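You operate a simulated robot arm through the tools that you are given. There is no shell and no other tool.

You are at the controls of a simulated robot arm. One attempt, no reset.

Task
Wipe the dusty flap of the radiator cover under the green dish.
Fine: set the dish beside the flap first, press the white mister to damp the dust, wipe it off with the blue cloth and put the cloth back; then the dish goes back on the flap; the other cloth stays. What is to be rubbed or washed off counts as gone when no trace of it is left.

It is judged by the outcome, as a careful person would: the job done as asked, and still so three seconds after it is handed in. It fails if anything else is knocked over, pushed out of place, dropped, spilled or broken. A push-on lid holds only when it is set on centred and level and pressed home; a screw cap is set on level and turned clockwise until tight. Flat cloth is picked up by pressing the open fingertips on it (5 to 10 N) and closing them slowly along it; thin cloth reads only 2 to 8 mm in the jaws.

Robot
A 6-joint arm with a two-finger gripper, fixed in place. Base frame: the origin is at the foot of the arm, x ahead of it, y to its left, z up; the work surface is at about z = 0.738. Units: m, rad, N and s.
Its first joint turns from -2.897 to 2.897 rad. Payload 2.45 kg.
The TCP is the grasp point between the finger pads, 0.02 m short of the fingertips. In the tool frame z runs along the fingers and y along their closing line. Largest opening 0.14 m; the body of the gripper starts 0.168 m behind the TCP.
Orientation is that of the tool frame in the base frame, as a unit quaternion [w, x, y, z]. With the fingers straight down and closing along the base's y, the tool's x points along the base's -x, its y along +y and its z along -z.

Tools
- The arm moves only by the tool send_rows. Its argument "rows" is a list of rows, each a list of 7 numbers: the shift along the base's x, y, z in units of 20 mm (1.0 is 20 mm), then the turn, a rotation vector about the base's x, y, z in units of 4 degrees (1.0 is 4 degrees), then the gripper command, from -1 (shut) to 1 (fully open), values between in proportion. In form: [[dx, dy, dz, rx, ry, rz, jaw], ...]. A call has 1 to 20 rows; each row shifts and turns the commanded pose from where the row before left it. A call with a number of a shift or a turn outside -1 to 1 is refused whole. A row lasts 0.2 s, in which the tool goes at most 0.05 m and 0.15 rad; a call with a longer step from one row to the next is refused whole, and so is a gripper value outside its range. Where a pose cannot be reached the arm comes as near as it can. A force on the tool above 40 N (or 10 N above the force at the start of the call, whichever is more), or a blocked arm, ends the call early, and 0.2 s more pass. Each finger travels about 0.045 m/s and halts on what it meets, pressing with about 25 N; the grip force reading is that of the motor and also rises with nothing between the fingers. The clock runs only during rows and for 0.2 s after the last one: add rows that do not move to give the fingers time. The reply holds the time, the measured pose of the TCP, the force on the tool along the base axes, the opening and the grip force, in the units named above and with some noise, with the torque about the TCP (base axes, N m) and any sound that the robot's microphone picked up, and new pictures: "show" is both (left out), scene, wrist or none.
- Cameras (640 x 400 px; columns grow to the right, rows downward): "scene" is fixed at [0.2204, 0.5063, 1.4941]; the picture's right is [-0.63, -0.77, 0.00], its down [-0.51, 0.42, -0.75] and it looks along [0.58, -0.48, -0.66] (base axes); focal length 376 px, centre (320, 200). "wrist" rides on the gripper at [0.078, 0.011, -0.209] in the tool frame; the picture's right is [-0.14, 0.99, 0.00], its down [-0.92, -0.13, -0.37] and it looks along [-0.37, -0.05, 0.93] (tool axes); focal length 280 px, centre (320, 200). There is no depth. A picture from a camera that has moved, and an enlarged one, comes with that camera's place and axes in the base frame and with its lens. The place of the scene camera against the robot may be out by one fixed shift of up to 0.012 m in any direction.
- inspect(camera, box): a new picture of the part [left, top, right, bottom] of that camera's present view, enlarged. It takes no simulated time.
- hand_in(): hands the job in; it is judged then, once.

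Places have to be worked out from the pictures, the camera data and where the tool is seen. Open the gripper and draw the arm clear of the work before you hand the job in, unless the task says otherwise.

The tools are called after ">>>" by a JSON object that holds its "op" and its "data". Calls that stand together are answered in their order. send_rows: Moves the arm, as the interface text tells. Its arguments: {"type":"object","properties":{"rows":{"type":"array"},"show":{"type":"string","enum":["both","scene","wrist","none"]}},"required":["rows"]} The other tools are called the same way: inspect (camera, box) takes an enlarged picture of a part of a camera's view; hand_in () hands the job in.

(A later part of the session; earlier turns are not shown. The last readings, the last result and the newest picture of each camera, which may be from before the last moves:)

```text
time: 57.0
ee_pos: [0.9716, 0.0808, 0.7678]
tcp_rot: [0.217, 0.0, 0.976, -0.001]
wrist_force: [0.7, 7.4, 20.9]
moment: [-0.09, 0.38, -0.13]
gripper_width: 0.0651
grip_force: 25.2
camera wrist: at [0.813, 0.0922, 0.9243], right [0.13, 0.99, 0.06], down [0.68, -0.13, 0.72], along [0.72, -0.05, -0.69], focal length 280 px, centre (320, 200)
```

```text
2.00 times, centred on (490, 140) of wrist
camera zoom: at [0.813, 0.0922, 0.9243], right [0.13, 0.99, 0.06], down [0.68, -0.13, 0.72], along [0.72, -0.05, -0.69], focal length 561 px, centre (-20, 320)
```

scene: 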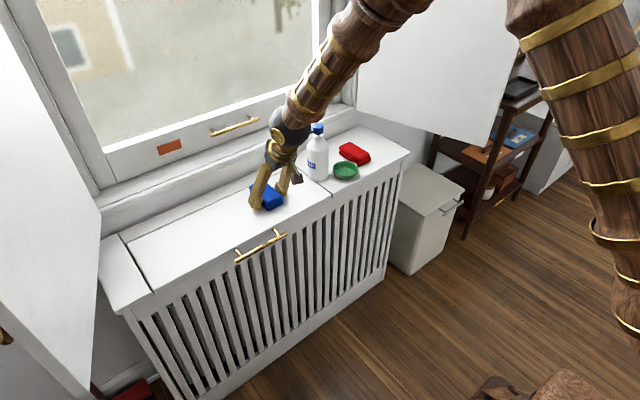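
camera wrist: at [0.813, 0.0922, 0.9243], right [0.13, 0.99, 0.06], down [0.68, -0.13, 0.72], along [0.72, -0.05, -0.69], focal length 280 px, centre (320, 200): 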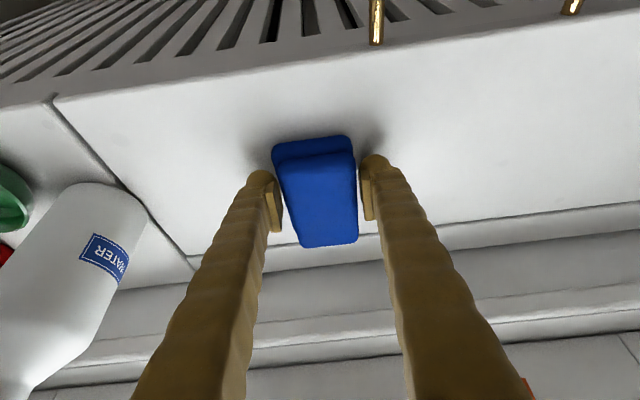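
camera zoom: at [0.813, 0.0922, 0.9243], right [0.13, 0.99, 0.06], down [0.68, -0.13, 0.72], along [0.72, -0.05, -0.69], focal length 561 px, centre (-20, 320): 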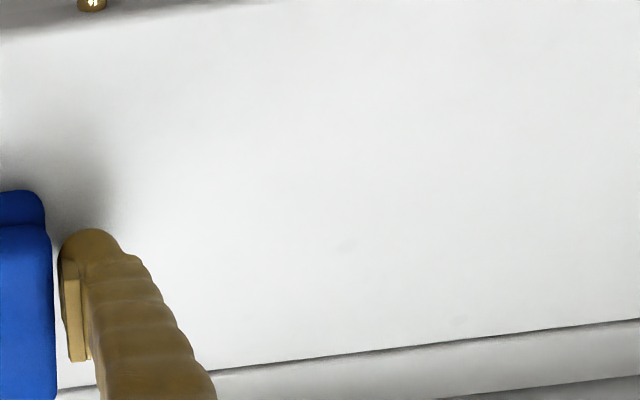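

Only very faint paint-like blemishes remain, one of which was there outside the dust before. I'll make the return pass shifted back about 14 mm, stopping short of the cloth's home so I can inspect.

>>> {"op": "send_rows", "data": {"rows": [[0.35, 0.3, 0.02, 0, 0, 0, -0.4], [0.35, 0.6, 0, 0, 0, 0, -0.4], [0, 0.8, 0, 0, 0, 0, -0.4], [0, 0.85, 0, 0, 0, 0, -0.4], [0, 0.85, 0, 0, 0, 0, -0.4], [0, 0.85, 0, 0, 0, 0, -0.4], [0, 0.85, 0, 0, 0, 0, -0.4], [0, 0.85, 0, 0, 0, 0, -0.4], [0, 0.85, 0, 0, 0, 0, -0.4], [0, 0.85, 0, 0, 0, 0, -0.4], [0, 0.85, 0, 0, 0, 0, -0.4], [0, 0.85, 0, 0, 0, 0, -0.4], [0, 0.85, 0, 0, 0, 0, -0.4], [0, 0.85, 0, 0, 0, 0, -0.4], [0, 0.85, 0, 0, 0, 0, -0.4], [0, 0.85, 0, 0, 0, 0, -0.4], [0, 0.8, 0, 0, 0, 0, -0.4], [0, 0.6, 0, 0, 0, 0, -0.4], [0, 0.3, 0, 0, 0, 0, -0.4]]}}

>>> {"op": "inspect", "data": {"camera": "scene", "box": [190, 170, 290, 245]}}

>>> {"op": "inspect", "data": {"camera": "wrist", "box": [0, 60, 300, 260]}}

```text
time: 61.0
ee_pos: [0.9862, 0.3704, 0.7685]
tcp_rot: [0.216, -0.001, 0.976, 0.0]
wrist_force: [-0.5, -1.5, 6.2]
moment: [0.03, 0.14, 0.06]
gripper_width: 0.0652
grip_force: 24.8
camera wrist: at [0.8272, 0.3814, 0.9244], right [0.12, 0.99, 0.06], down [0.68, -0.13, 0.72], along [0.72, -0.05, -0.69], focal length 280 px, centre (320, 200)
```

scene: 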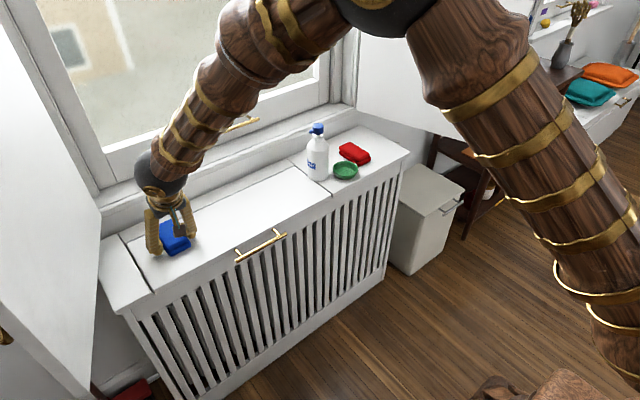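
wrist: 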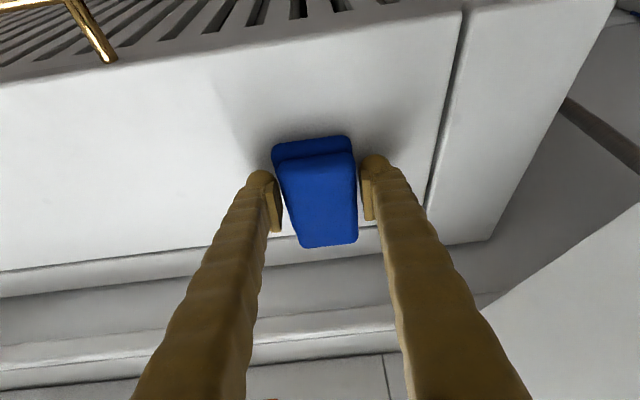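

```text
5.33 times, centred on (240, 208) of scene
camera zoom: at [0.2204, 0.5063, 1.4941], right [-0.63, -0.77, 0.0], down [-0.51, 0.42, -0.75], along [0.58, -0.48, -0.66], focal length 2004 px, centre (747, 160)
```

zoom: 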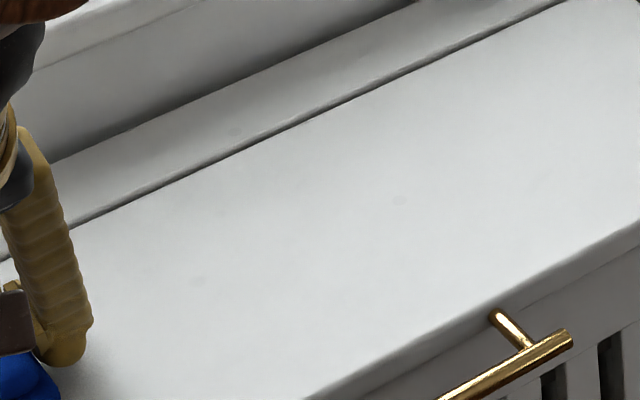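

```text
2.00 times, centred on (150, 160) of wrist
camera zoom: at [0.8272, 0.3814, 0.9244], right [0.12, 0.99, 0.06], down [0.68, -0.13, 0.72], along [0.72, -0.05, -0.69], focal length 561 px, centre (660, 280)
```

zoom: 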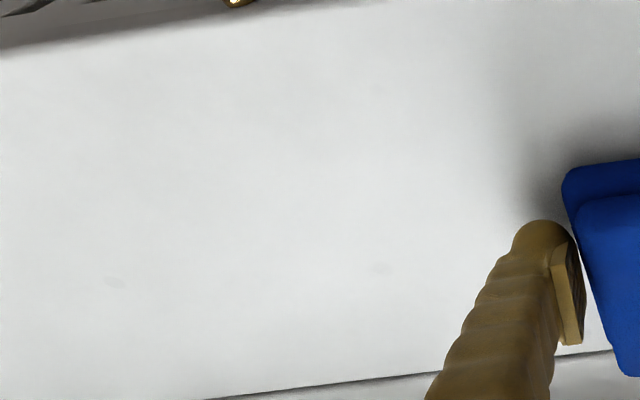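

The strip looks clean; the few faint specks match the same paint marks elsewhere on the cover. To leave no trace I'll do one more round, first sweeping slightly nearer the front edge.

>>> {"op": "send_rows", "data": {"rows": [[-0.5, -0.3, -0.02, 0, 0, 0, -0.4], [-0.5, -0.6, 0, 0, 0, 0, -0.4], [-0.4, -0.8, 0, 0, 0, 0, -0.4], [0, -0.85, 0, 0, 0, 0, -0.4], [0, -0.85, 0, 0, 0, 0, -0.4], [0, -0.85, 0, 0, 0, 0, -0.4], [0, -0.85, 0, 0, 0, 0, -0.4], [0, -0.85, 0, 0, 0, 0, -0.4], [0, -0.85, 0, 0, 0, 0, -0.4], [0, -0.85, 0, 0, 0, 0, -0.4], [0, -0.85, 0, 0, 0, 0, -0.4], [0, -0.85, 0, 0, 0, 0, -0.4], [0, -0.85, 0, 0, 0, 0, -0.4], [0, -0.85, 0, 0, 0, 0, -0.4], [0, -0.85, 0, 0, 0, 0, -0.4], [0, -0.85, 0, 0, 0, 0, -0.4], [0, -0.8, 0, 0, 0, 0, -0.4], [0, -0.7, 0, 0, 0, 0, -0.4], [0, -0.4, 0, 0, 0, 0, -0.4]], "show": "scene"}}

```text
time: 65.0
ee_pos: [0.9582, 0.0767, 0.7684]
tcp_rot: [0.216, -0.001, 0.976, 0.0]
wrist_force: [0.0, 4.1, 13.5]
moment: [-0.04, 0.28, -0.06]
gripper_width: 0.0652
grip_force: 25.0
```

scene: 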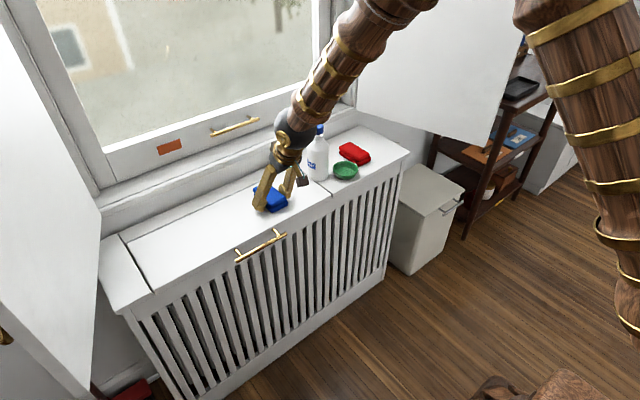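

Returning now to the cloth's original spot while wiping the middle once more.

>>> {"op": "send_rows", "data": {"rows": [[0.3, 0.4, 0, 0, 0, 0, -0.4], [0.4, 0.7, 0, 0, 0, 0, -0.4], [0, 0.85, 0, 0, 0, 0, -0.4], [0, 0.9, 0, 0, 0, 0, -0.4], [0, 0.9, 0, 0, 0, 0, -0.4], [0, 0.9, 0, 0, 0, 0, -0.4], [0, 0.9, 0, 0, 0, 0, -0.4], [0, 0.9, 0, 0, 0, 0, -0.4], [0, 0.9, 0, 0, 0, 0, -0.4], [0, 0.9, 0, 0, 0, 0, -0.4], [0, 0.9, 0, 0, 0, 0, -0.4], [0, 0.9, 0, 0, 0, 0, -0.4], [0, 0.9, 0, 0, 0, 0, -0.4], [0, 0.9, 0, 0, 0, 0, -0.4], [-0.1, 0.9, 0, 0, 0, 0, -0.4], [-0.1, 0.9, 0, 0, 0, 0, -0.4], [-0.1, 0.9, 0, 0, 0, 0, -0.4], [-0.1, 0.9, 0, 0, 0, 0, -0.4], [-0.08, 0.8, 0, 0, 0, 0, -0.4], [-0.08, 0.49, 0, 0, 0, 0, -0.4]]}}

>>> {"op": "inspect", "data": {"camera": "wrist", "box": [200, 80, 440, 260]}}

>>> {"op": "inspect", "data": {"camera": "scene", "box": [110, 180, 290, 280]}}

```text
time: 69.2
ee_pos: [0.9597, 0.4114, 0.7686]
tcp_rot: [0.217, 0.0, 0.976, 0.0]
wrist_force: [0.3, -1.6, 3.7]
moment: [0.03, 0.1, -0.02]
gripper_width: 0.0653
grip_force: 25.4
camera wrist: at [0.8016, 0.4228, 0.9243], right [0.12, 0.99, 0.06], down [0.68, -0.13, 0.72], along [0.72, -0.05, -0.69], focal length 280 px, centre (320, 200)
```

scene: 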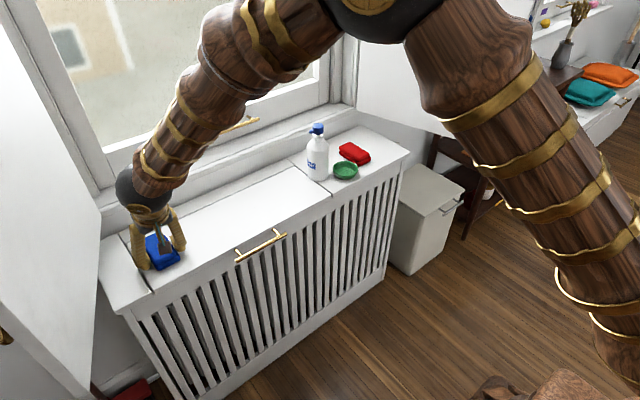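
wrist: 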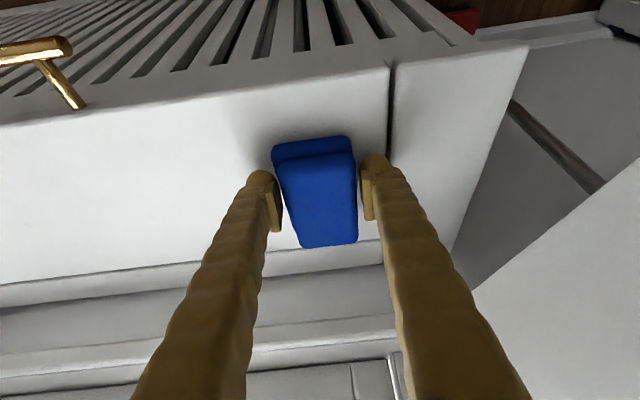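

```text
2.22 times, centred on (320, 170) of wrist
camera zoom: at [0.8016, 0.4228, 0.9243], right [0.12, 0.99, 0.06], down [0.68, -0.13, 0.72], along [0.72, -0.05, -0.69], focal length 623 px, centre (320, 267)
```

zoom: 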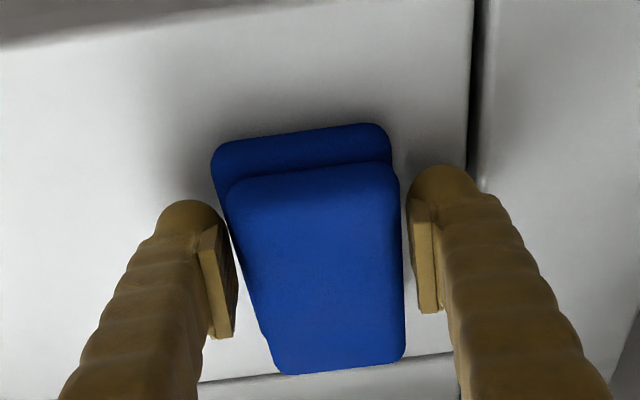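

```text
3.56 times, centred on (200, 230) of scene
camera zoom: at [0.2204, 0.5063, 1.4941], right [-0.63, -0.77, 0.0], down [-0.51, 0.42, -0.75], along [0.58, -0.48, -0.66], focal length 1336 px, centre (747, 93)
```

zoom: 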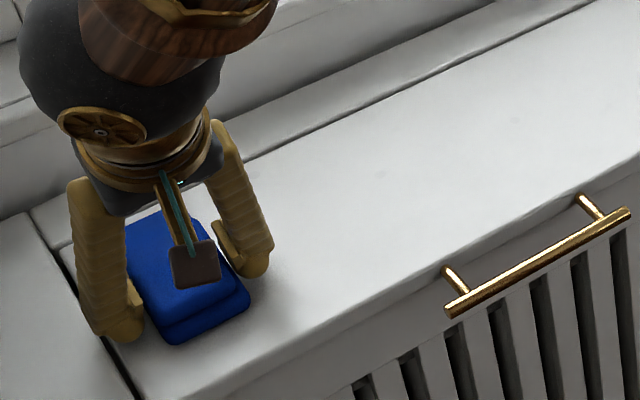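

The cloth is back at its original place and the flap is clean. I'll release it slowly and rise.

>>> {"op": "send_rows", "data": {"rows": [[0, 0, 0, 0, 0, 0, -0.06], [0, 0, 0, 0, 0, 0, 0.0], [0, 0, 0, 0, 0, 0, 0.06], [0, 0, 0, 0, 0, 0, 0.12], [0, 0, 0, 0, 0, 0, 0.2], [0, 0, 0, 0, 0, 0, 0.3], [0, 0, 0, 0, 0, 0, 0.35], [0, 0, 0.3, 0, 0, 0, 0.35], [0, 0, 0.6, 0, 0, 0, 0.35], [0, 0, 0.9, 0, 0, 0, 0.35], [-0.3, 0, 1, 0, 0, 0, 0.35], [-0.5, 0, 1, 0, 0, 0, 0.35], [-0.5, 0, 1, 0, 0, 0, 0.35], [-0.5, 0, 0.8, 0, 0, 0, 0.35], [0, 0, 0, 0, 0, 0, 0.35]]}}

>>> {"op": "inspect", "data": {"camera": "scene", "box": [120, 200, 220, 290]}}

>>> {"op": "inspect", "data": {"camera": "wrist", "box": [0, 60, 370, 260]}}

```text
time: 72.4
ee_pos: [0.9244, 0.4114, 0.8808]
tcp_rot: [0.218, 0.0, 0.976, 0.0]
wrist_force: [0.0, -0.5, -0.3]
moment: [0.0, -0.01, 0.0]
gripper_width: 0.0945
grip_force: 0.0
camera wrist: at [0.7657, 0.423, 1.0369], right [0.12, 0.99, 0.06], down [0.68, -0.13, 0.72], along [0.72, -0.05, -0.69], focal length 280 px, centre (320, 200)
```

scene: 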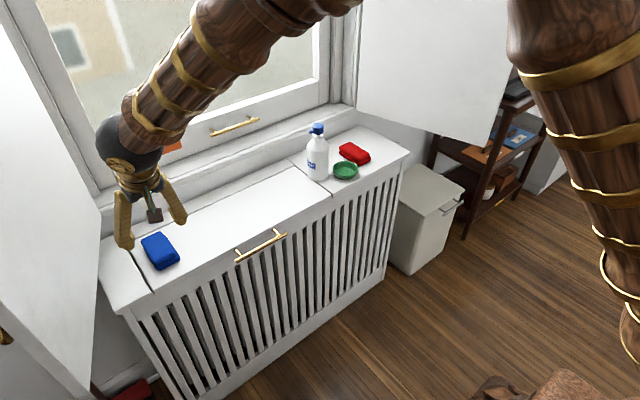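
wrist: 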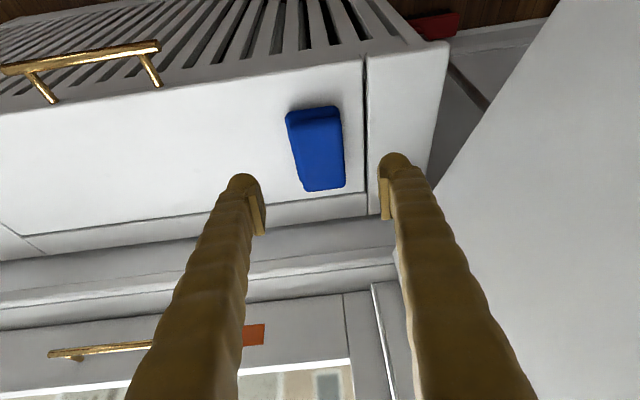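

```text
4.44 times, centred on (170, 245) of scene
camera zoom: at [0.2204, 0.5063, 1.4941], right [-0.63, -0.77, 0.0], down [-0.51, 0.42, -0.75], along [0.58, -0.48, -0.66], focal length 1670 px, centre (987, 0)
```

zoom: 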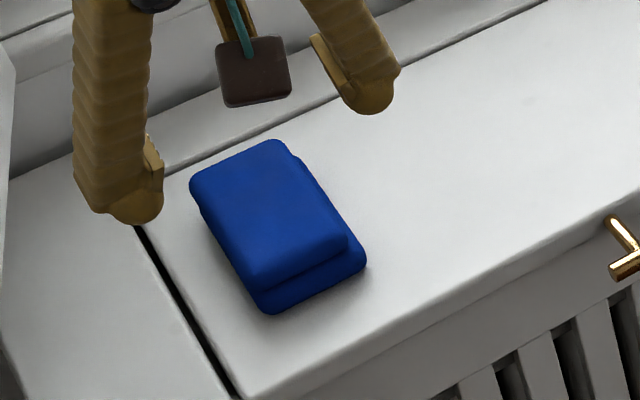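

```text
1.73 times, centred on (185, 160) of wrist
camera zoom: at [0.7657, 0.423, 1.0369], right [0.12, 0.99, 0.06], down [0.68, -0.13, 0.72], along [0.72, -0.05, -0.69], focal length 485 px, centre (554, 269)
```

zoom: 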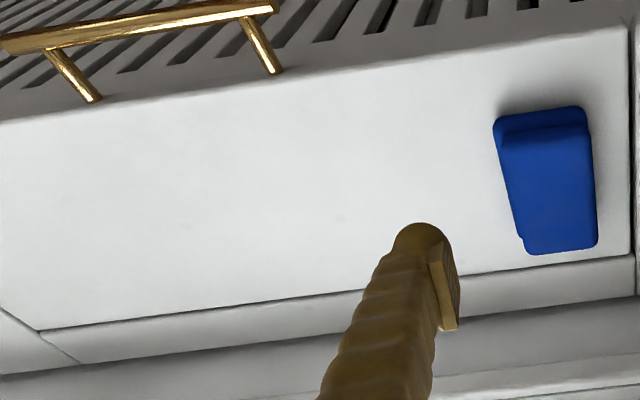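

The cloth sits as it did before and the flap is clean. Next I'll fetch the dish: retract, rise, and swing right while returning to the same 15° tilt and quarter turn used to set it down.

>>> {"op": "send_rows", "data": {"rows": [[-0.6, -0.3, 0.7, 0, 0.5, 0, 0.45], [-0.9, -0.7, 0.7, 0, 0.5, 0, 0.45], [-0.9, -1, 0.7, 0, 0.5, 0, 0.45], [-0.9, -1, 0.7, 0, 0.5, 0, 0.45], [-0.9, -1, 0.7, 0, 0.5, 0, 0.45], [-0.9, -1, 0.7, 0, 0, 1, 0.45], [-0.3, -1, 0.7, 0, 0, 1, 0.45], [0, -1, 0.7, 0, 0, 1, 0.45], [0, -1, 0, 0, 0, 1, 0.45], [0, -1, 0, 0, 0, 1, 0.45], [0, -1, 0, 0, 0, 1, 0.45], [0, -1, 0, 0, 0, 1, 0.45], [0, -1, 0, 0, 0, 1, 0.45], [0, -1, 0, 0, 0, 1, 0.45], [0, -1, 0, 0, 0, 1, 0.45], [0, -1, 0, 0, 0, 1, 0.45], [0, -1, 0, 0, 0, 1, 0.45], [0, -1, 0, 0, 0, 1, 0.45], [0, -1, 0, 0, 0, 1, 0.45], [0, -1, 0, 0, 0, 1, 0.45]], "show": "scene"}}

>>> {"op": "send_rows", "data": {"rows": [[0, -1, 0, 0, 0, 0.9375, 0.45], [0, -1, 0, 0, 0, 0.9375, 0.45], [0, -1, 0, 0, 0, 0.9375, 0.45], [0, -1, 0, 0, 0, 0.9375, 0.45], [0, -1, 0, 0, 0, 0.9375, 0.45], [0, -1, 0, 0, 0, 0.9375, 0.45], [0, -1, 0, 0, 0, 0.9375, 0.45], [0, -1, 0, 0, 0, 0.9375, 0.45], [0.5, -1, 0, 0, 0, 0, 0.45], [0.7, -1, 0, 0, 0, 0, 0.45], [0.9, -0.7, 0, 0, 0, 0, 0.45], [0.9, -0.37, 0, 0, 0, 0, 0.45], [0.9, 0, 0, 0, 0, 0, 0.45], [0.9, 0, 0, 0, 0, 0, 0.45], [0.8, 0, 0, 0, 0, 0, 0.45], [0, 0, 0, 0, 0, 0, 0.45]]}}

```text
time: 76.6
ee_pos: [0.8171, 0.0317, 0.992]
tcp_rot: [0.113, -0.497, 0.858, 0.066]
wrist_force: [-0.6, -0.2, 0.3]
moment: [-0.01, 0.03, 0.0]
gripper_width: 0.1013
grip_force: 0.2
```

scene: 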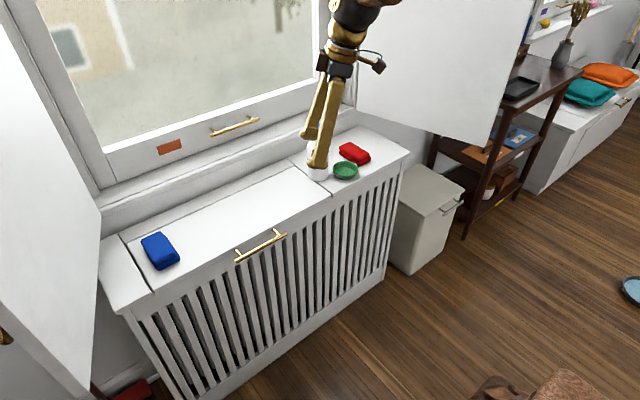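

```text
time: 80.0
ee_pos: [0.929, -0.1899, 0.9917]
tcp_rot: [-0.093, 0.701, -0.701, -0.092]
wrist_force: [-0.1, 0.5, -0.1]
moment: [-0.01, -0.01, 0.02]
gripper_width: 0.1016
grip_force: 0.1
camera wrist: at [0.9182, -0.3189, 1.1729], right [-0.99, 0.13, 0.04], down [0.13, 0.79, 0.59], along [0.05, 0.59, -0.8], focal length 280 px, centre (320, 200)
```

scene: 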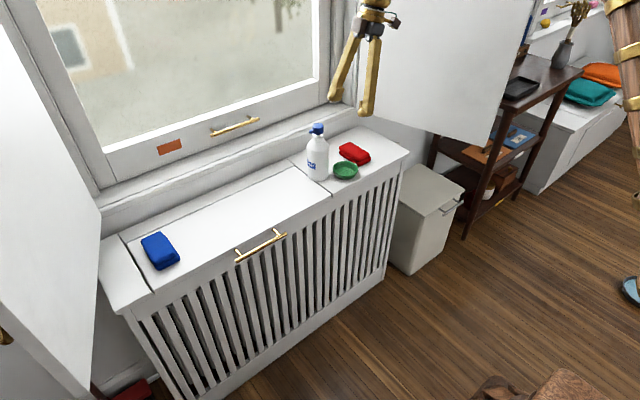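
wrist: 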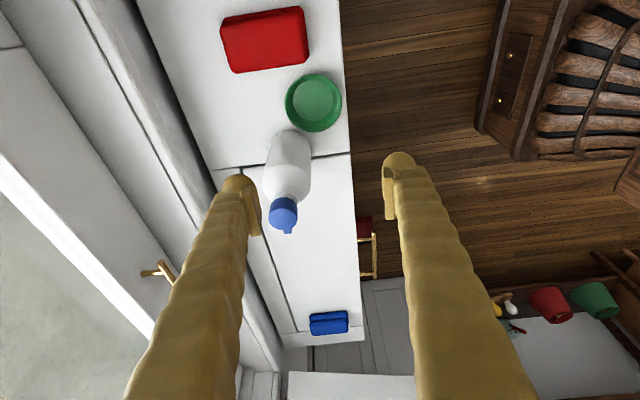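

This is exactly the pose I left the dish from. Descending straight down around it now, slowing at the end.

>>> {"op": "send_rows", "data": {"rows": [[0, 0, -0.5, 0, 0, 0, 0.45], [0, 0, -0.9, 0, 0, 0, 0.45], [0, 0, -1, 0, 0, 0, 0.45], [0, 0, -1, 0, 0, 0, 0.45], [0, 0, -1, 0, 0, 0, 0.45], [0, 0, -1, 0, 0, 0, 0.45], [0, 0, -1, 0, 0, 0, 0.45], [0, 0, -1, 0, 0, 0, 0.45], [0, 0, -1, 0, 0, 0, 0.45], [0, 0, -0.8, 0, 0, 0, 0.45], [0, 0, -0.7, 0, 0, 0, 0.45], [0, 0, -0.5, 0, 0, 0, 0.45], [0, 0, -0.4, 0, 0, 0, 0.45], [0, 0, -0.3, 0, 0, 0, 0.45], [0, 0, -0.1, 0, 0, 0, 0.45], [0, 0, 0, 0, 0, 0, 0.45]]}}

>>> {"op": "inspect", "data": {"camera": "wrist", "box": [160, 60, 420, 280]}}

>>> {"op": "inspect", "data": {"camera": "scene", "box": [280, 90, 440, 215]}}

```text
time: 83.4
ee_pos: [0.9283, -0.19, 0.769]
tcp_rot: [0.092, -0.701, 0.701, 0.092]
wrist_force: [0.3, -0.4, -0.4]
moment: [0.02, -0.02, -0.01]
gripper_width: 0.1013
grip_force: 0.2
camera wrist: at [0.918, -0.319, 0.9492], right [-0.99, 0.13, 0.04], down [0.13, 0.79, 0.59], along [0.05, 0.59, -0.8], focal length 280 px, centre (320, 200)
```

scene: 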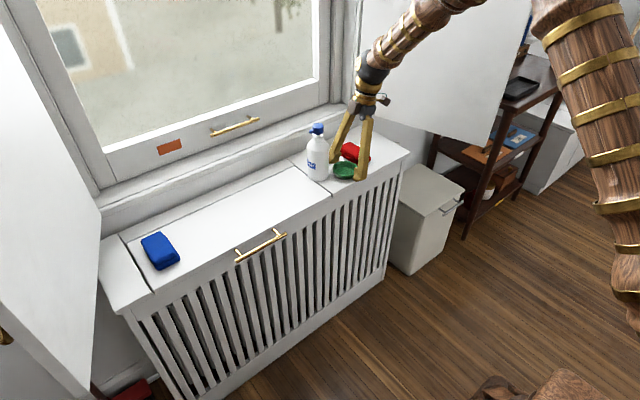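
wrist: 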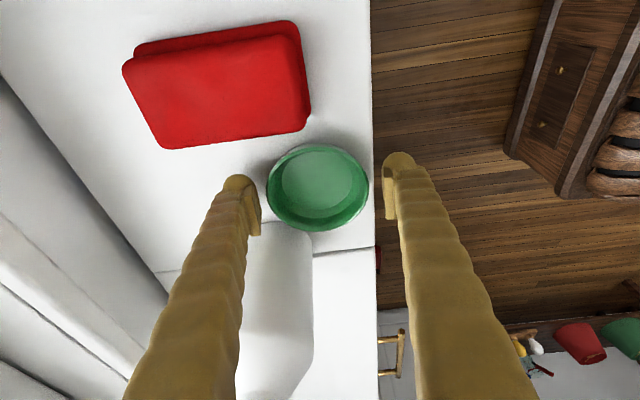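

```text
1.82 times, centred on (290, 170) of wrist
camera zoom: at [0.918, -0.319, 0.9492], right [-0.99, 0.13, 0.04], down [0.13, 0.79, 0.59], along [0.05, 0.59, -0.8], focal length 510 px, centre (374, 254)
```

zoom: 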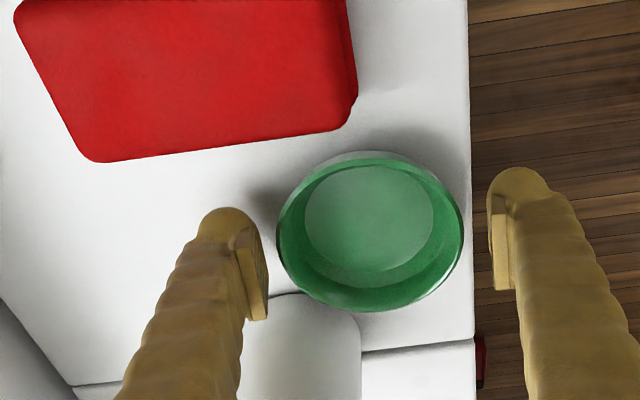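

```text
3.20 times, centred on (360, 152) of scene
camera zoom: at [0.2204, 0.5063, 1.4941], right [-0.63, -0.77, 0.0], down [-0.51, 0.42, -0.75], along [0.58, -0.48, -0.66], focal length 1203 px, centre (192, 352)
```

zoom: 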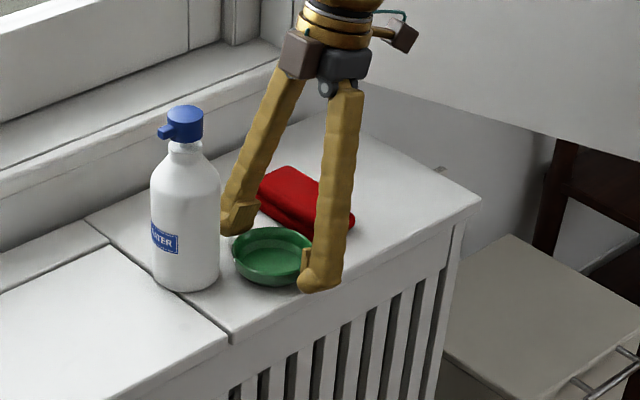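

The fingers are around the dish as before. I'll lower by 0.8 mm and close gradually.

>>> {"op": "send_rows", "data": {"rows": [[0, 0, -0.04, 0, 0, 0, 0.4], [0, 0, 0, 0, 0, 0, 0.35], [0, 0, 0, 0, 0, 0, 0.3], [0, 0, 0, 0, 0, 0, 0.26], [0, 0, 0, 0, 0, 0, 0.23], [0, 0, 0, 0, 0, 0, 0.2], [0, 0, 0, 0, 0, 0, 0.17], [0, 0, 0, 0, 0, 0, 0.14], [0, 0, 0, 0, 0, 0, 0.1], [0, 0, 0, 0, 0, 0, 0.05], [0, 0, 0, 0, 0, 0, 0.05]], "show": "wrist"}}

```text
time: 85.8
ee_pos: [0.9276, -0.1892, 0.7669]
tcp_rot: [0.093, -0.7, 0.702, 0.092]
wrist_force: [-0.2, -0.4, 1.0]
moment: [-0.03, 0.07, 0.04]
gripper_width: 0.0799
grip_force: 25.5
camera wrist: at [0.9181, -0.3188, 0.9484], right [-0.99, 0.13, 0.04], down [0.13, 0.79, 0.59], along [0.05, 0.59, -0.8], focal length 280 px, centre (320, 200)
```

wrist: 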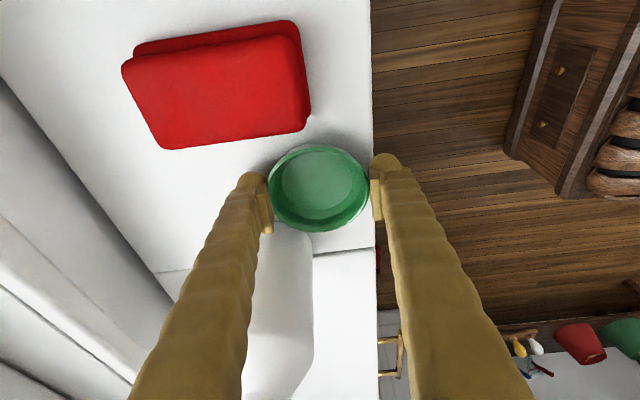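

Gripped at 0.080 m again. Lifting slowly and straight up to z≈0.87.

>>> {"op": "send_rows", "data": {"rows": [[0, 0, 0.1, 0, 0, 0, 0.05], [0, 0, 0.2, 0, 0, 0, 0.05], [0, 0, 0.35, 0, 0, 0, 0.05], [0, 0, 0.5, 0, 0, 0, 0.05], [0, 0, 0.6, 0, 0, 0, 0.05], [0, 0, 0.6, 0, 0, 0, 0.05], [0, 0, 0.6, 0, 0, 0, 0.05], [0, 0, 0.6, 0, 0, 0, 0.05], [0, 0, 0.6, 0, 0, 0, 0.05], [0, 0, 0.45, 0, 0, 0, 0.05], [0, 0, 0.3, 0, 0, 0, 0.05], [0, 0, 0.15, 0, 0, 0, 0.05], [0, 0, 0.05, 0, 0, 0, 0.05]]}}

>>> {"op": "inspect", "data": {"camera": "scene", "box": [280, 90, 440, 215]}}

```text
time: 88.6
ee_pos: [0.928, -0.1903, 0.8698]
tcp_rot: [-0.092, 0.701, -0.701, -0.092]
wrist_force: [0.4, -0.4, -1.3]
moment: [0.02, 0.02, 0.01]
gripper_width: 0.0799
grip_force: 25.7
camera wrist: at [0.9184, -0.3193, 1.0506], right [-0.99, 0.13, 0.04], down [0.13, 0.79, 0.59], along [0.05, 0.59, -0.8], focal length 280 px, centre (320, 200)
```

scene: 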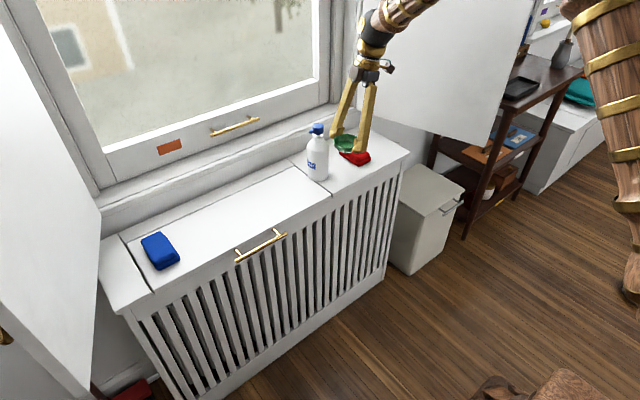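
wrist: 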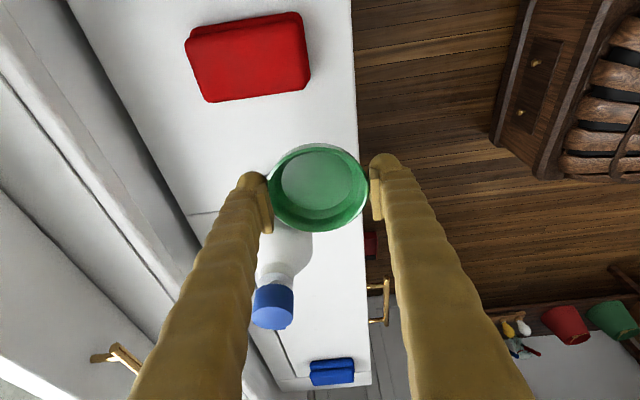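

```text
3.20 times, centred on (360, 152) of scene
camera zoom: at [0.2204, 0.5063, 1.4941], right [-0.63, -0.77, 0.0], down [-0.51, 0.42, -0.75], along [0.58, -0.48, -0.66], focal length 1203 px, centre (192, 352)
```

zoom: 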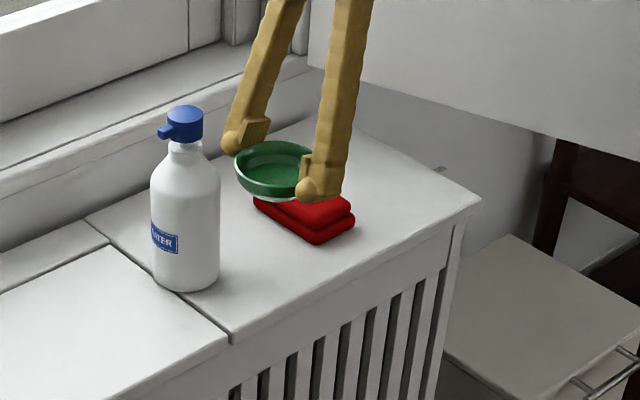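

Everything is level and steady. I'll retract the dish to x≈0.806 by the same route, then swing back left.

>>> {"op": "send_rows", "data": {"rows": [[-0.14, -0.03, 0, 0, 0, 0, 0.05], [-0.3, -0.05, 0, 0, 0, 0, 0.05], [-0.5, -0.05, 0, 0, 0, 0, 0.05], [-0.65, -0.05, 0, 0, 0, 0, 0.05], [-0.7, -0.06, 0, 0, 0, 0, 0.05], [-0.7, -0.06, 0, 0, 0, 0, 0.05], [-0.7, -0.06, 0, 0, 0, 0, 0.05], [-0.7, -0.06, 0, 0, 0, 0, 0.05], [-0.65, -0.05, 0, 0, 0, 0, 0.05], [-0.5, -0.03, 0, 0, 0, 0, 0.05], [-0.35, 0, 0, 0, 0, 0, 0.05], [-0.15, 0, 0, 0, 0, 0, 0.05], [0, 0, 0, 0, 0, 0, 0.05]], "show": "scene"}}

>>> {"op": "send_rows", "data": {"rows": [[0, 0.15, 0, 0, 0, -0.15, 0.05], [0, 0.4, 0, 0, 0, -0.45, 0.05], [0, 0.7, 0, 0, 0, -0.8, 0.05], [0, 0.85, 0, 0, 0, -0.95, 0.05], [0, 0.85, 0, 0, 0, -0.95, 0.05], [0, 0.85, 0, 0, 0, -0.95, 0.05], [0, 0.85, 0, 0, 0, -0.95, 0.05], [0, 0.85, 0, 0, 0, -0.95, 0.05], [0, 0.85, 0, 0, 0, -0.95, 0.05], [0, 0.85, 0, 0, 0, -0.95, 0.05], [0, 0.85, 0, 0, 0, -0.95, 0.05], [0, 0.85, 0, 0, 0, -0.95, 0.05], [0, 0.7, 0, 0, 0, -0.8, 0.05], [0, 0.45, 0, 0, 0, -0.5, 0.05], [0, 0.2, 0, 0, 0, -0.2, 0.05]], "show": "scene"}}

>>> {"op": "send_rows", "data": {"rows": [[0, 0.1, 0, 0, 0, -0.1, 0.05], [0, 0.25, 0, 0, 0, -0.3, 0.05], [0, 0.5, 0, 0, 0, -0.6, 0.05], [0, 0.7, 0, 0, 0, -0.95, 0.05], [0, 0.8, 0, 0, 0, -0.95, 0.05], [0, 0.8, 0, 0, 0, -0.95, 0.05], [0, 0.8, 0, 0, 0, -0.95, 0.05], [0, 0.8, 0, 0, 0, -0.95, 0.05], [0, 0.8, 0, 0, 0, -0.95, 0.05], [0, 0.8, 0, 0, 0, -0.95, 0.05], [0, 0.8, 0, 0, 0, -0.95, 0.05], [0, 0.8, 0, 0, 0, -0.95, 0.05], [0, 0.7, 0, 0, 0, -0.8, 0.05], [0, 0.45, 0, 0, 0, -0.5, 0.05], [0, 0.2, 0, 0, 0, -0.2, 0.05]]}}

```text
time: 91.4
ee_pos: [0.8085, -0.1997, 0.8698]
tcp_rot: [0.093, -0.701, 0.701, 0.093]
wrist_force: [0.9, -0.3, -2.4]
moment: [-0.02, 0.04, 0.04]
gripper_width: 0.0798
grip_force: 25.3
```

scene: 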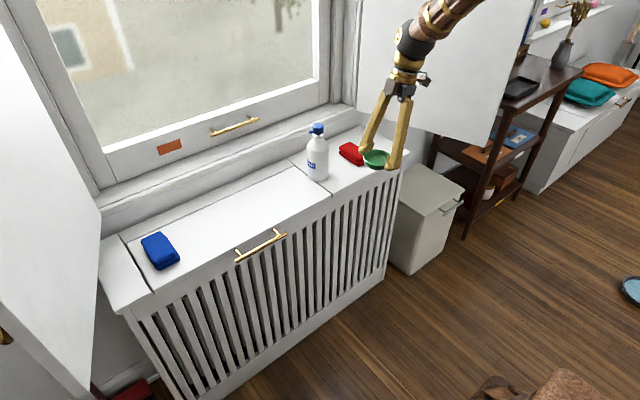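

```text
time: 94.6
ee_pos: [0.8079, 0.0052, 0.8701]
tcp_rot: [0.12, -0.372, 0.919, 0.049]
wrist_force: [1.0, 0.4, -1.4]
moment: [0.03, -0.02, -0.01]
gripper_width: 0.0795
grip_force: 24.9
```

scene: 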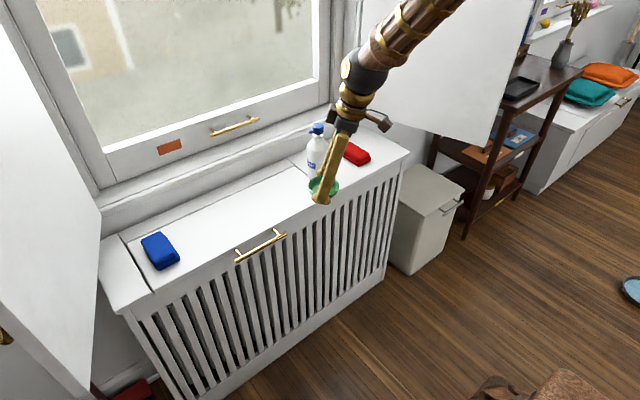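

```text
time: 97.8
ee_pos: [0.8078, 0.1908, 0.8681]
tcp_rot: [0.13, 0.0, 0.991, 0.0]
wrist_force: [1.2, 0.3, -1.5]
moment: [-0.03, 0.0, -0.03]
gripper_width: 0.0796
grip_force: 25.4
camera wrist: at [0.6784, 0.2031, 1.0506], right [0.13, 0.99, 0.04], down [0.79, -0.13, 0.59], along [0.59, -0.05, -0.8], focal length 280 px, centre (320, 200)
```

scene: 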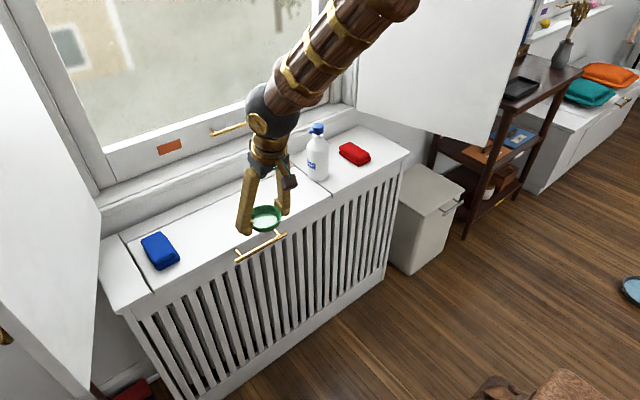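
wrist: 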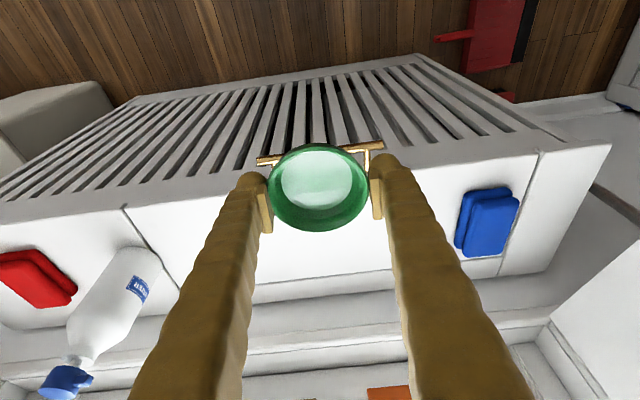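

The dish is over the front of the flap, in the original orientation. Before setting it down I'll check the flap once more for any trace.

>>> {"op": "inspect", "data": {"camera": "scene", "box": [170, 170, 290, 250]}}

>>> {"op": "inspect", "data": {"camera": "wrist", "box": [180, 190, 480, 310]}}

```text
5.00 times, centred on (230, 210) of scene
camera zoom: at [0.2204, 0.5063, 1.4941], right [-0.63, -0.77, 0.0], down [-0.51, 0.42, -0.75], along [0.58, -0.48, -0.66], focal length 1879 px, centre (770, 150)
```

zoom: 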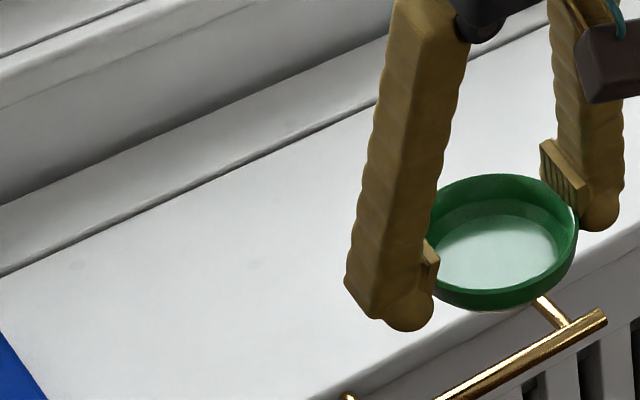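

```text
2.13 times, centred on (330, 250) of wrist
camera zoom: at [0.6784, 0.2031, 1.0506], right [0.13, 0.99, 0.04], down [0.79, -0.13, 0.59], along [0.59, -0.05, -0.8], focal length 598 px, centre (299, 93)
```

zoom: 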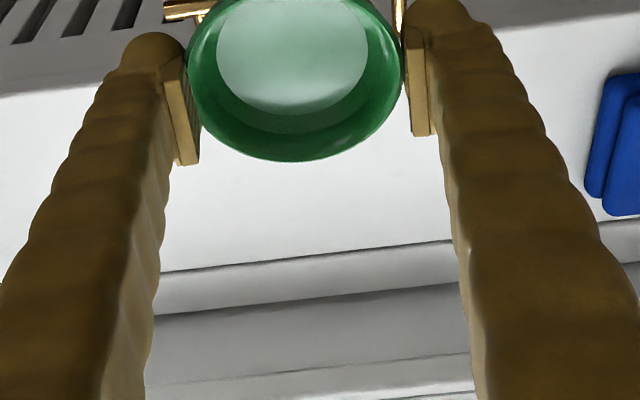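

The flap is clean. I'll move the dish forward to its original place above the flap, slowly.

>>> {"op": "send_rows", "data": {"rows": [[0.1, 0, 0, 0, 0, 0, 0.05], [0.2, 0, 0, 0, 0, 0, 0.05], [0.3, 0, 0, 0, 0, 0, 0.05], [0.45, 0, 0, 0, 0, 0, 0.05], [0.55, 0, 0, 0, 0, 0, 0.05], [0.65, 0, 0, 0, 0, 0, 0.05], [0.7, 0, -0.1, 0, 0, 0, 0.05], [0.7, 0, -0.1, 0, 0, 0, 0.05], [0.7, 0, -0.2, 0, 0, 0, 0.05], [0.7, 0, -0.3, 0, 0, 0, 0.05], [0.7, 0, -0.3, 0, 0, 0, 0.05], [0.7, 0, -0.4, 0, 0, 0, 0.05], [0.65, 0, -0.4, 0, 0, 0, 0.05], [0.55, 0, -0.4, 0, 0, 0, 0.05], [0.4, 0, -0.4, 0, 0, 0, 0.05], [0.25, 0, -0.3, 0, 0, 0, 0.05], [0.1, 0, -0.2, 0, 0, 0, 0.05], [0, 0, 0, 0, 0, 0, 0.05]]}}

>>> {"op": "inspect", "data": {"camera": "scene", "box": [175, 150, 295, 240]}}

```text
time: 101.6
ee_pos: [0.9761, 0.1907, 0.8075]
tcp_rot: [0.131, 0.0, 0.991, 0.0]
wrist_force: [0.2, 0.1, -1.7]
moment: [-0.02, -0.03, -0.01]
gripper_width: 0.0796
grip_force: 25.2
camera wrist: at [0.847, 0.2029, 0.9884], right [0.13, 0.99, 0.04], down [0.79, -0.13, 0.59], along [0.59, -0.05, -0.8], focal length 280 px, centre (320, 200)
```

scene: 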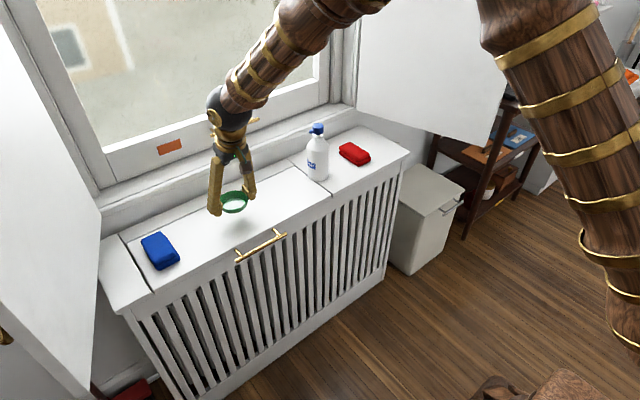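
wrist: 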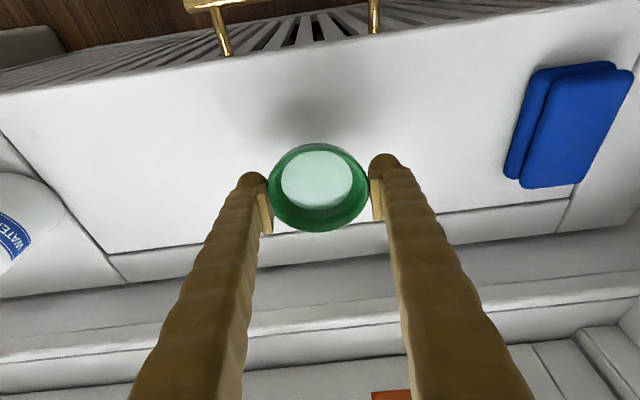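

```text
4.44 times, centred on (235, 195) of scene
camera zoom: at [0.2204, 0.5063, 1.4941], right [-0.63, -0.77, 0.0], down [-0.51, 0.42, -0.75], along [0.58, -0.48, -0.66], focal length 1670 px, centre (698, 222)
```

zoom: 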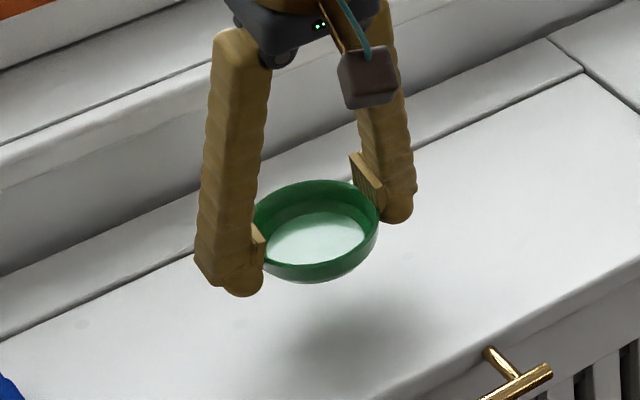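

I'm right above the original spot. Lowering slowly to just above contact.

>>> {"op": "send_rows", "data": {"rows": [[0, 0, -0.1, 0, 0, 0, 0.05], [0, 0, -0.2, 0, 0, 0, 0.05], [0, 0, -0.3, 0, 0, 0, 0.05], [0, 0, -0.35, 0, 0, 0, 0.05], [0, 0, -0.3, 0, 0, 0, 0.05], [0, 0, -0.25, 0, 0, 0, 0.05], [0, 0, -0.2, 0, 0, 0, 0.05], [0, 0, -0.12, 0, 0, 0, 0.05], [0, 0, -0.06, 0, 0, 0, 0.05], [0, 0, -0.04, 0, 0, 0, 0.05], [0, 0, 0, 0, 0, 0, 0.05]], "show": "none"}}

```text
time: 104.0
ee_pos: [0.9756, 0.1911, 0.769]
tcp_rot: [0.131, 0.0, 0.991, 0.0]
wrist_force: [-0.1, 0.4, -2.1]
moment: [-0.03, 0.0, -0.01]
gripper_width: 0.0795
grip_force: 25.2
```

The dish's weight is still hanging on the gripper, so I'll step down in 0.6 mm increments to find contact.

>>> {"op": "send_rows", "data": {"rows": [[0, 0, -0.03, 0, 0, 0, 0.05], [0, 0, -0.03, 0, 0, 0, 0.05], [0, 0, 0, 0, 0, 0, 0.05]], "show": "none"}}

```text
time: 104.8
ee_pos: [0.9759, 0.1909, 0.7692]
tcp_rot: [0.131, 0.0, 0.991, 0.0]
wrist_force: [0.1, -0.3, -2.0]
moment: [-0.01, 0.03, 0.0]
gripper_width: 0.0793
grip_force: 25.0
```

>>> {"op": "send_rows", "data": {"rows": [[0, 0, -0.03, 0, 0, 0, 0.05], [0, 0, 0, 0, 0, 0, 0.05]], "show": "none"}}

```text
time: 105.4
ee_pos: [0.9757, 0.1913, 0.7681]
tcp_rot: [0.13, 0.0, 0.991, 0.0]
wrist_force: [-0.7, -0.8, -1.2]
moment: [0.05, 0.02, 0.02]
gripper_width: 0.0795
grip_force: 24.9
```

There's still nearly no contact (-1.2 N). Another small step down.

>>> {"op": "send_rows", "data": {"rows": [[0, 0, -0.03, 0, 0, 0, 0.05], [0, 0, 0, 0, 0, 0, 0.05]], "show": "none"}}

```text
time: 106.0
ee_pos: [0.9753, 0.1916, 0.7679]
tcp_rot: [0.131, 0.0, 0.991, 0.0]
wrist_force: [-3.0, 0.1, 6.9]
moment: [0.17, 0.25, 0.05]
gripper_width: 0.0797
grip_force: 25.0
```

The reading of 7 N up means the dish rests on the flap. I'll open the fingers gradually and check.

>>> {"op": "send_rows", "data": {"rows": [[0, 0, 0.01, 0, 0, 0, 0.08], [0, 0, 0, 0, 0, 0, 0.13], [0, 0, 0, 0, 0, 0, 0.18], [0, 0, 0, 0, 0, 0, 0.24], [0, 0, 0, 0, 0, 0, 0.3], [0, 0, 0, 0, 0, 0, 0.36], [0, 0, 0, 0, 0, 0, 0.42], [0, 0, 0, 0, 0, 0, 0.5], [0, 0, 0, 0, 0, 0, 0.5]]}}

>>> {"op": "inspect", "data": {"camera": "scene", "box": [175, 150, 295, 240]}}

```text
time: 108.0
ee_pos: [0.976, 0.1899, 0.7669]
tcp_rot: [0.131, 0.0, 0.991, 0.0]
wrist_force: [0.0, 0.2, -0.3]
moment: [-0.02, 0.0, 0.02]
gripper_width: 0.105
grip_force: 0.0
camera wrist: at [0.8467, 0.2027, 0.9479], right [0.13, 0.99, 0.04], down [0.79, -0.13, 0.59], along [0.59, -0.05, -0.8], focal length 280 px, centre (320, 200)
```

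scene: 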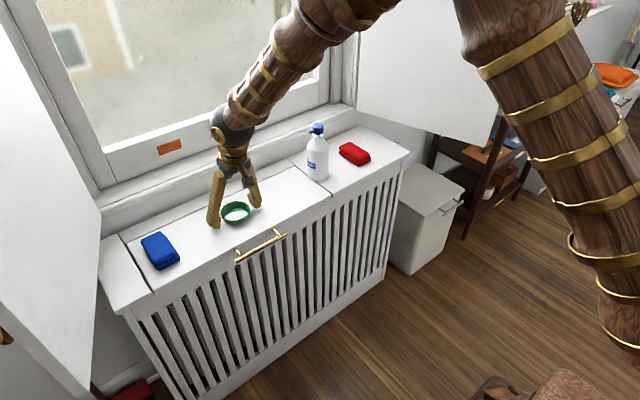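
wrist: 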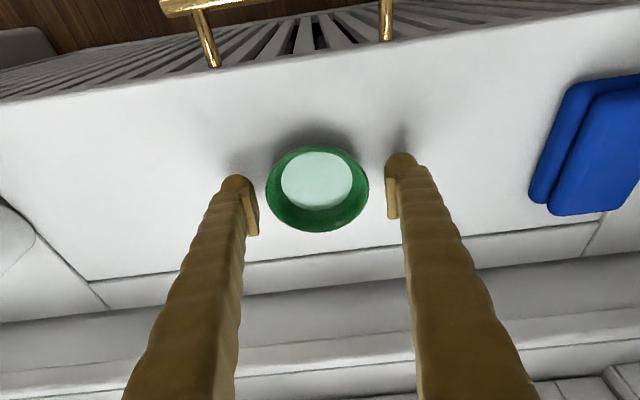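

```text
4.44 times, centred on (235, 195) of scene
camera zoom: at [0.2204, 0.5063, 1.4941], right [-0.63, -0.77, 0.0], down [-0.51, 0.42, -0.75], along [0.58, -0.48, -0.66], focal length 1670 px, centre (698, 222)
```

zoom: 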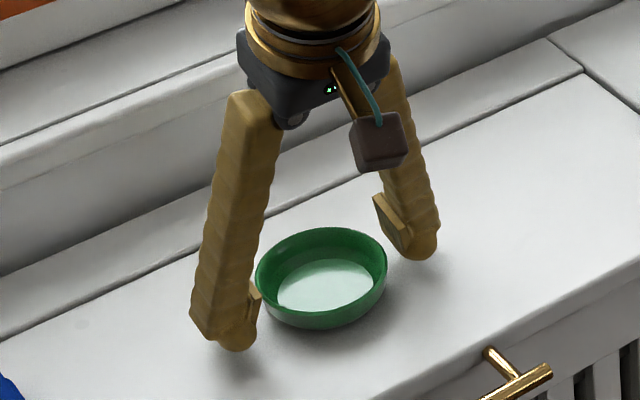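

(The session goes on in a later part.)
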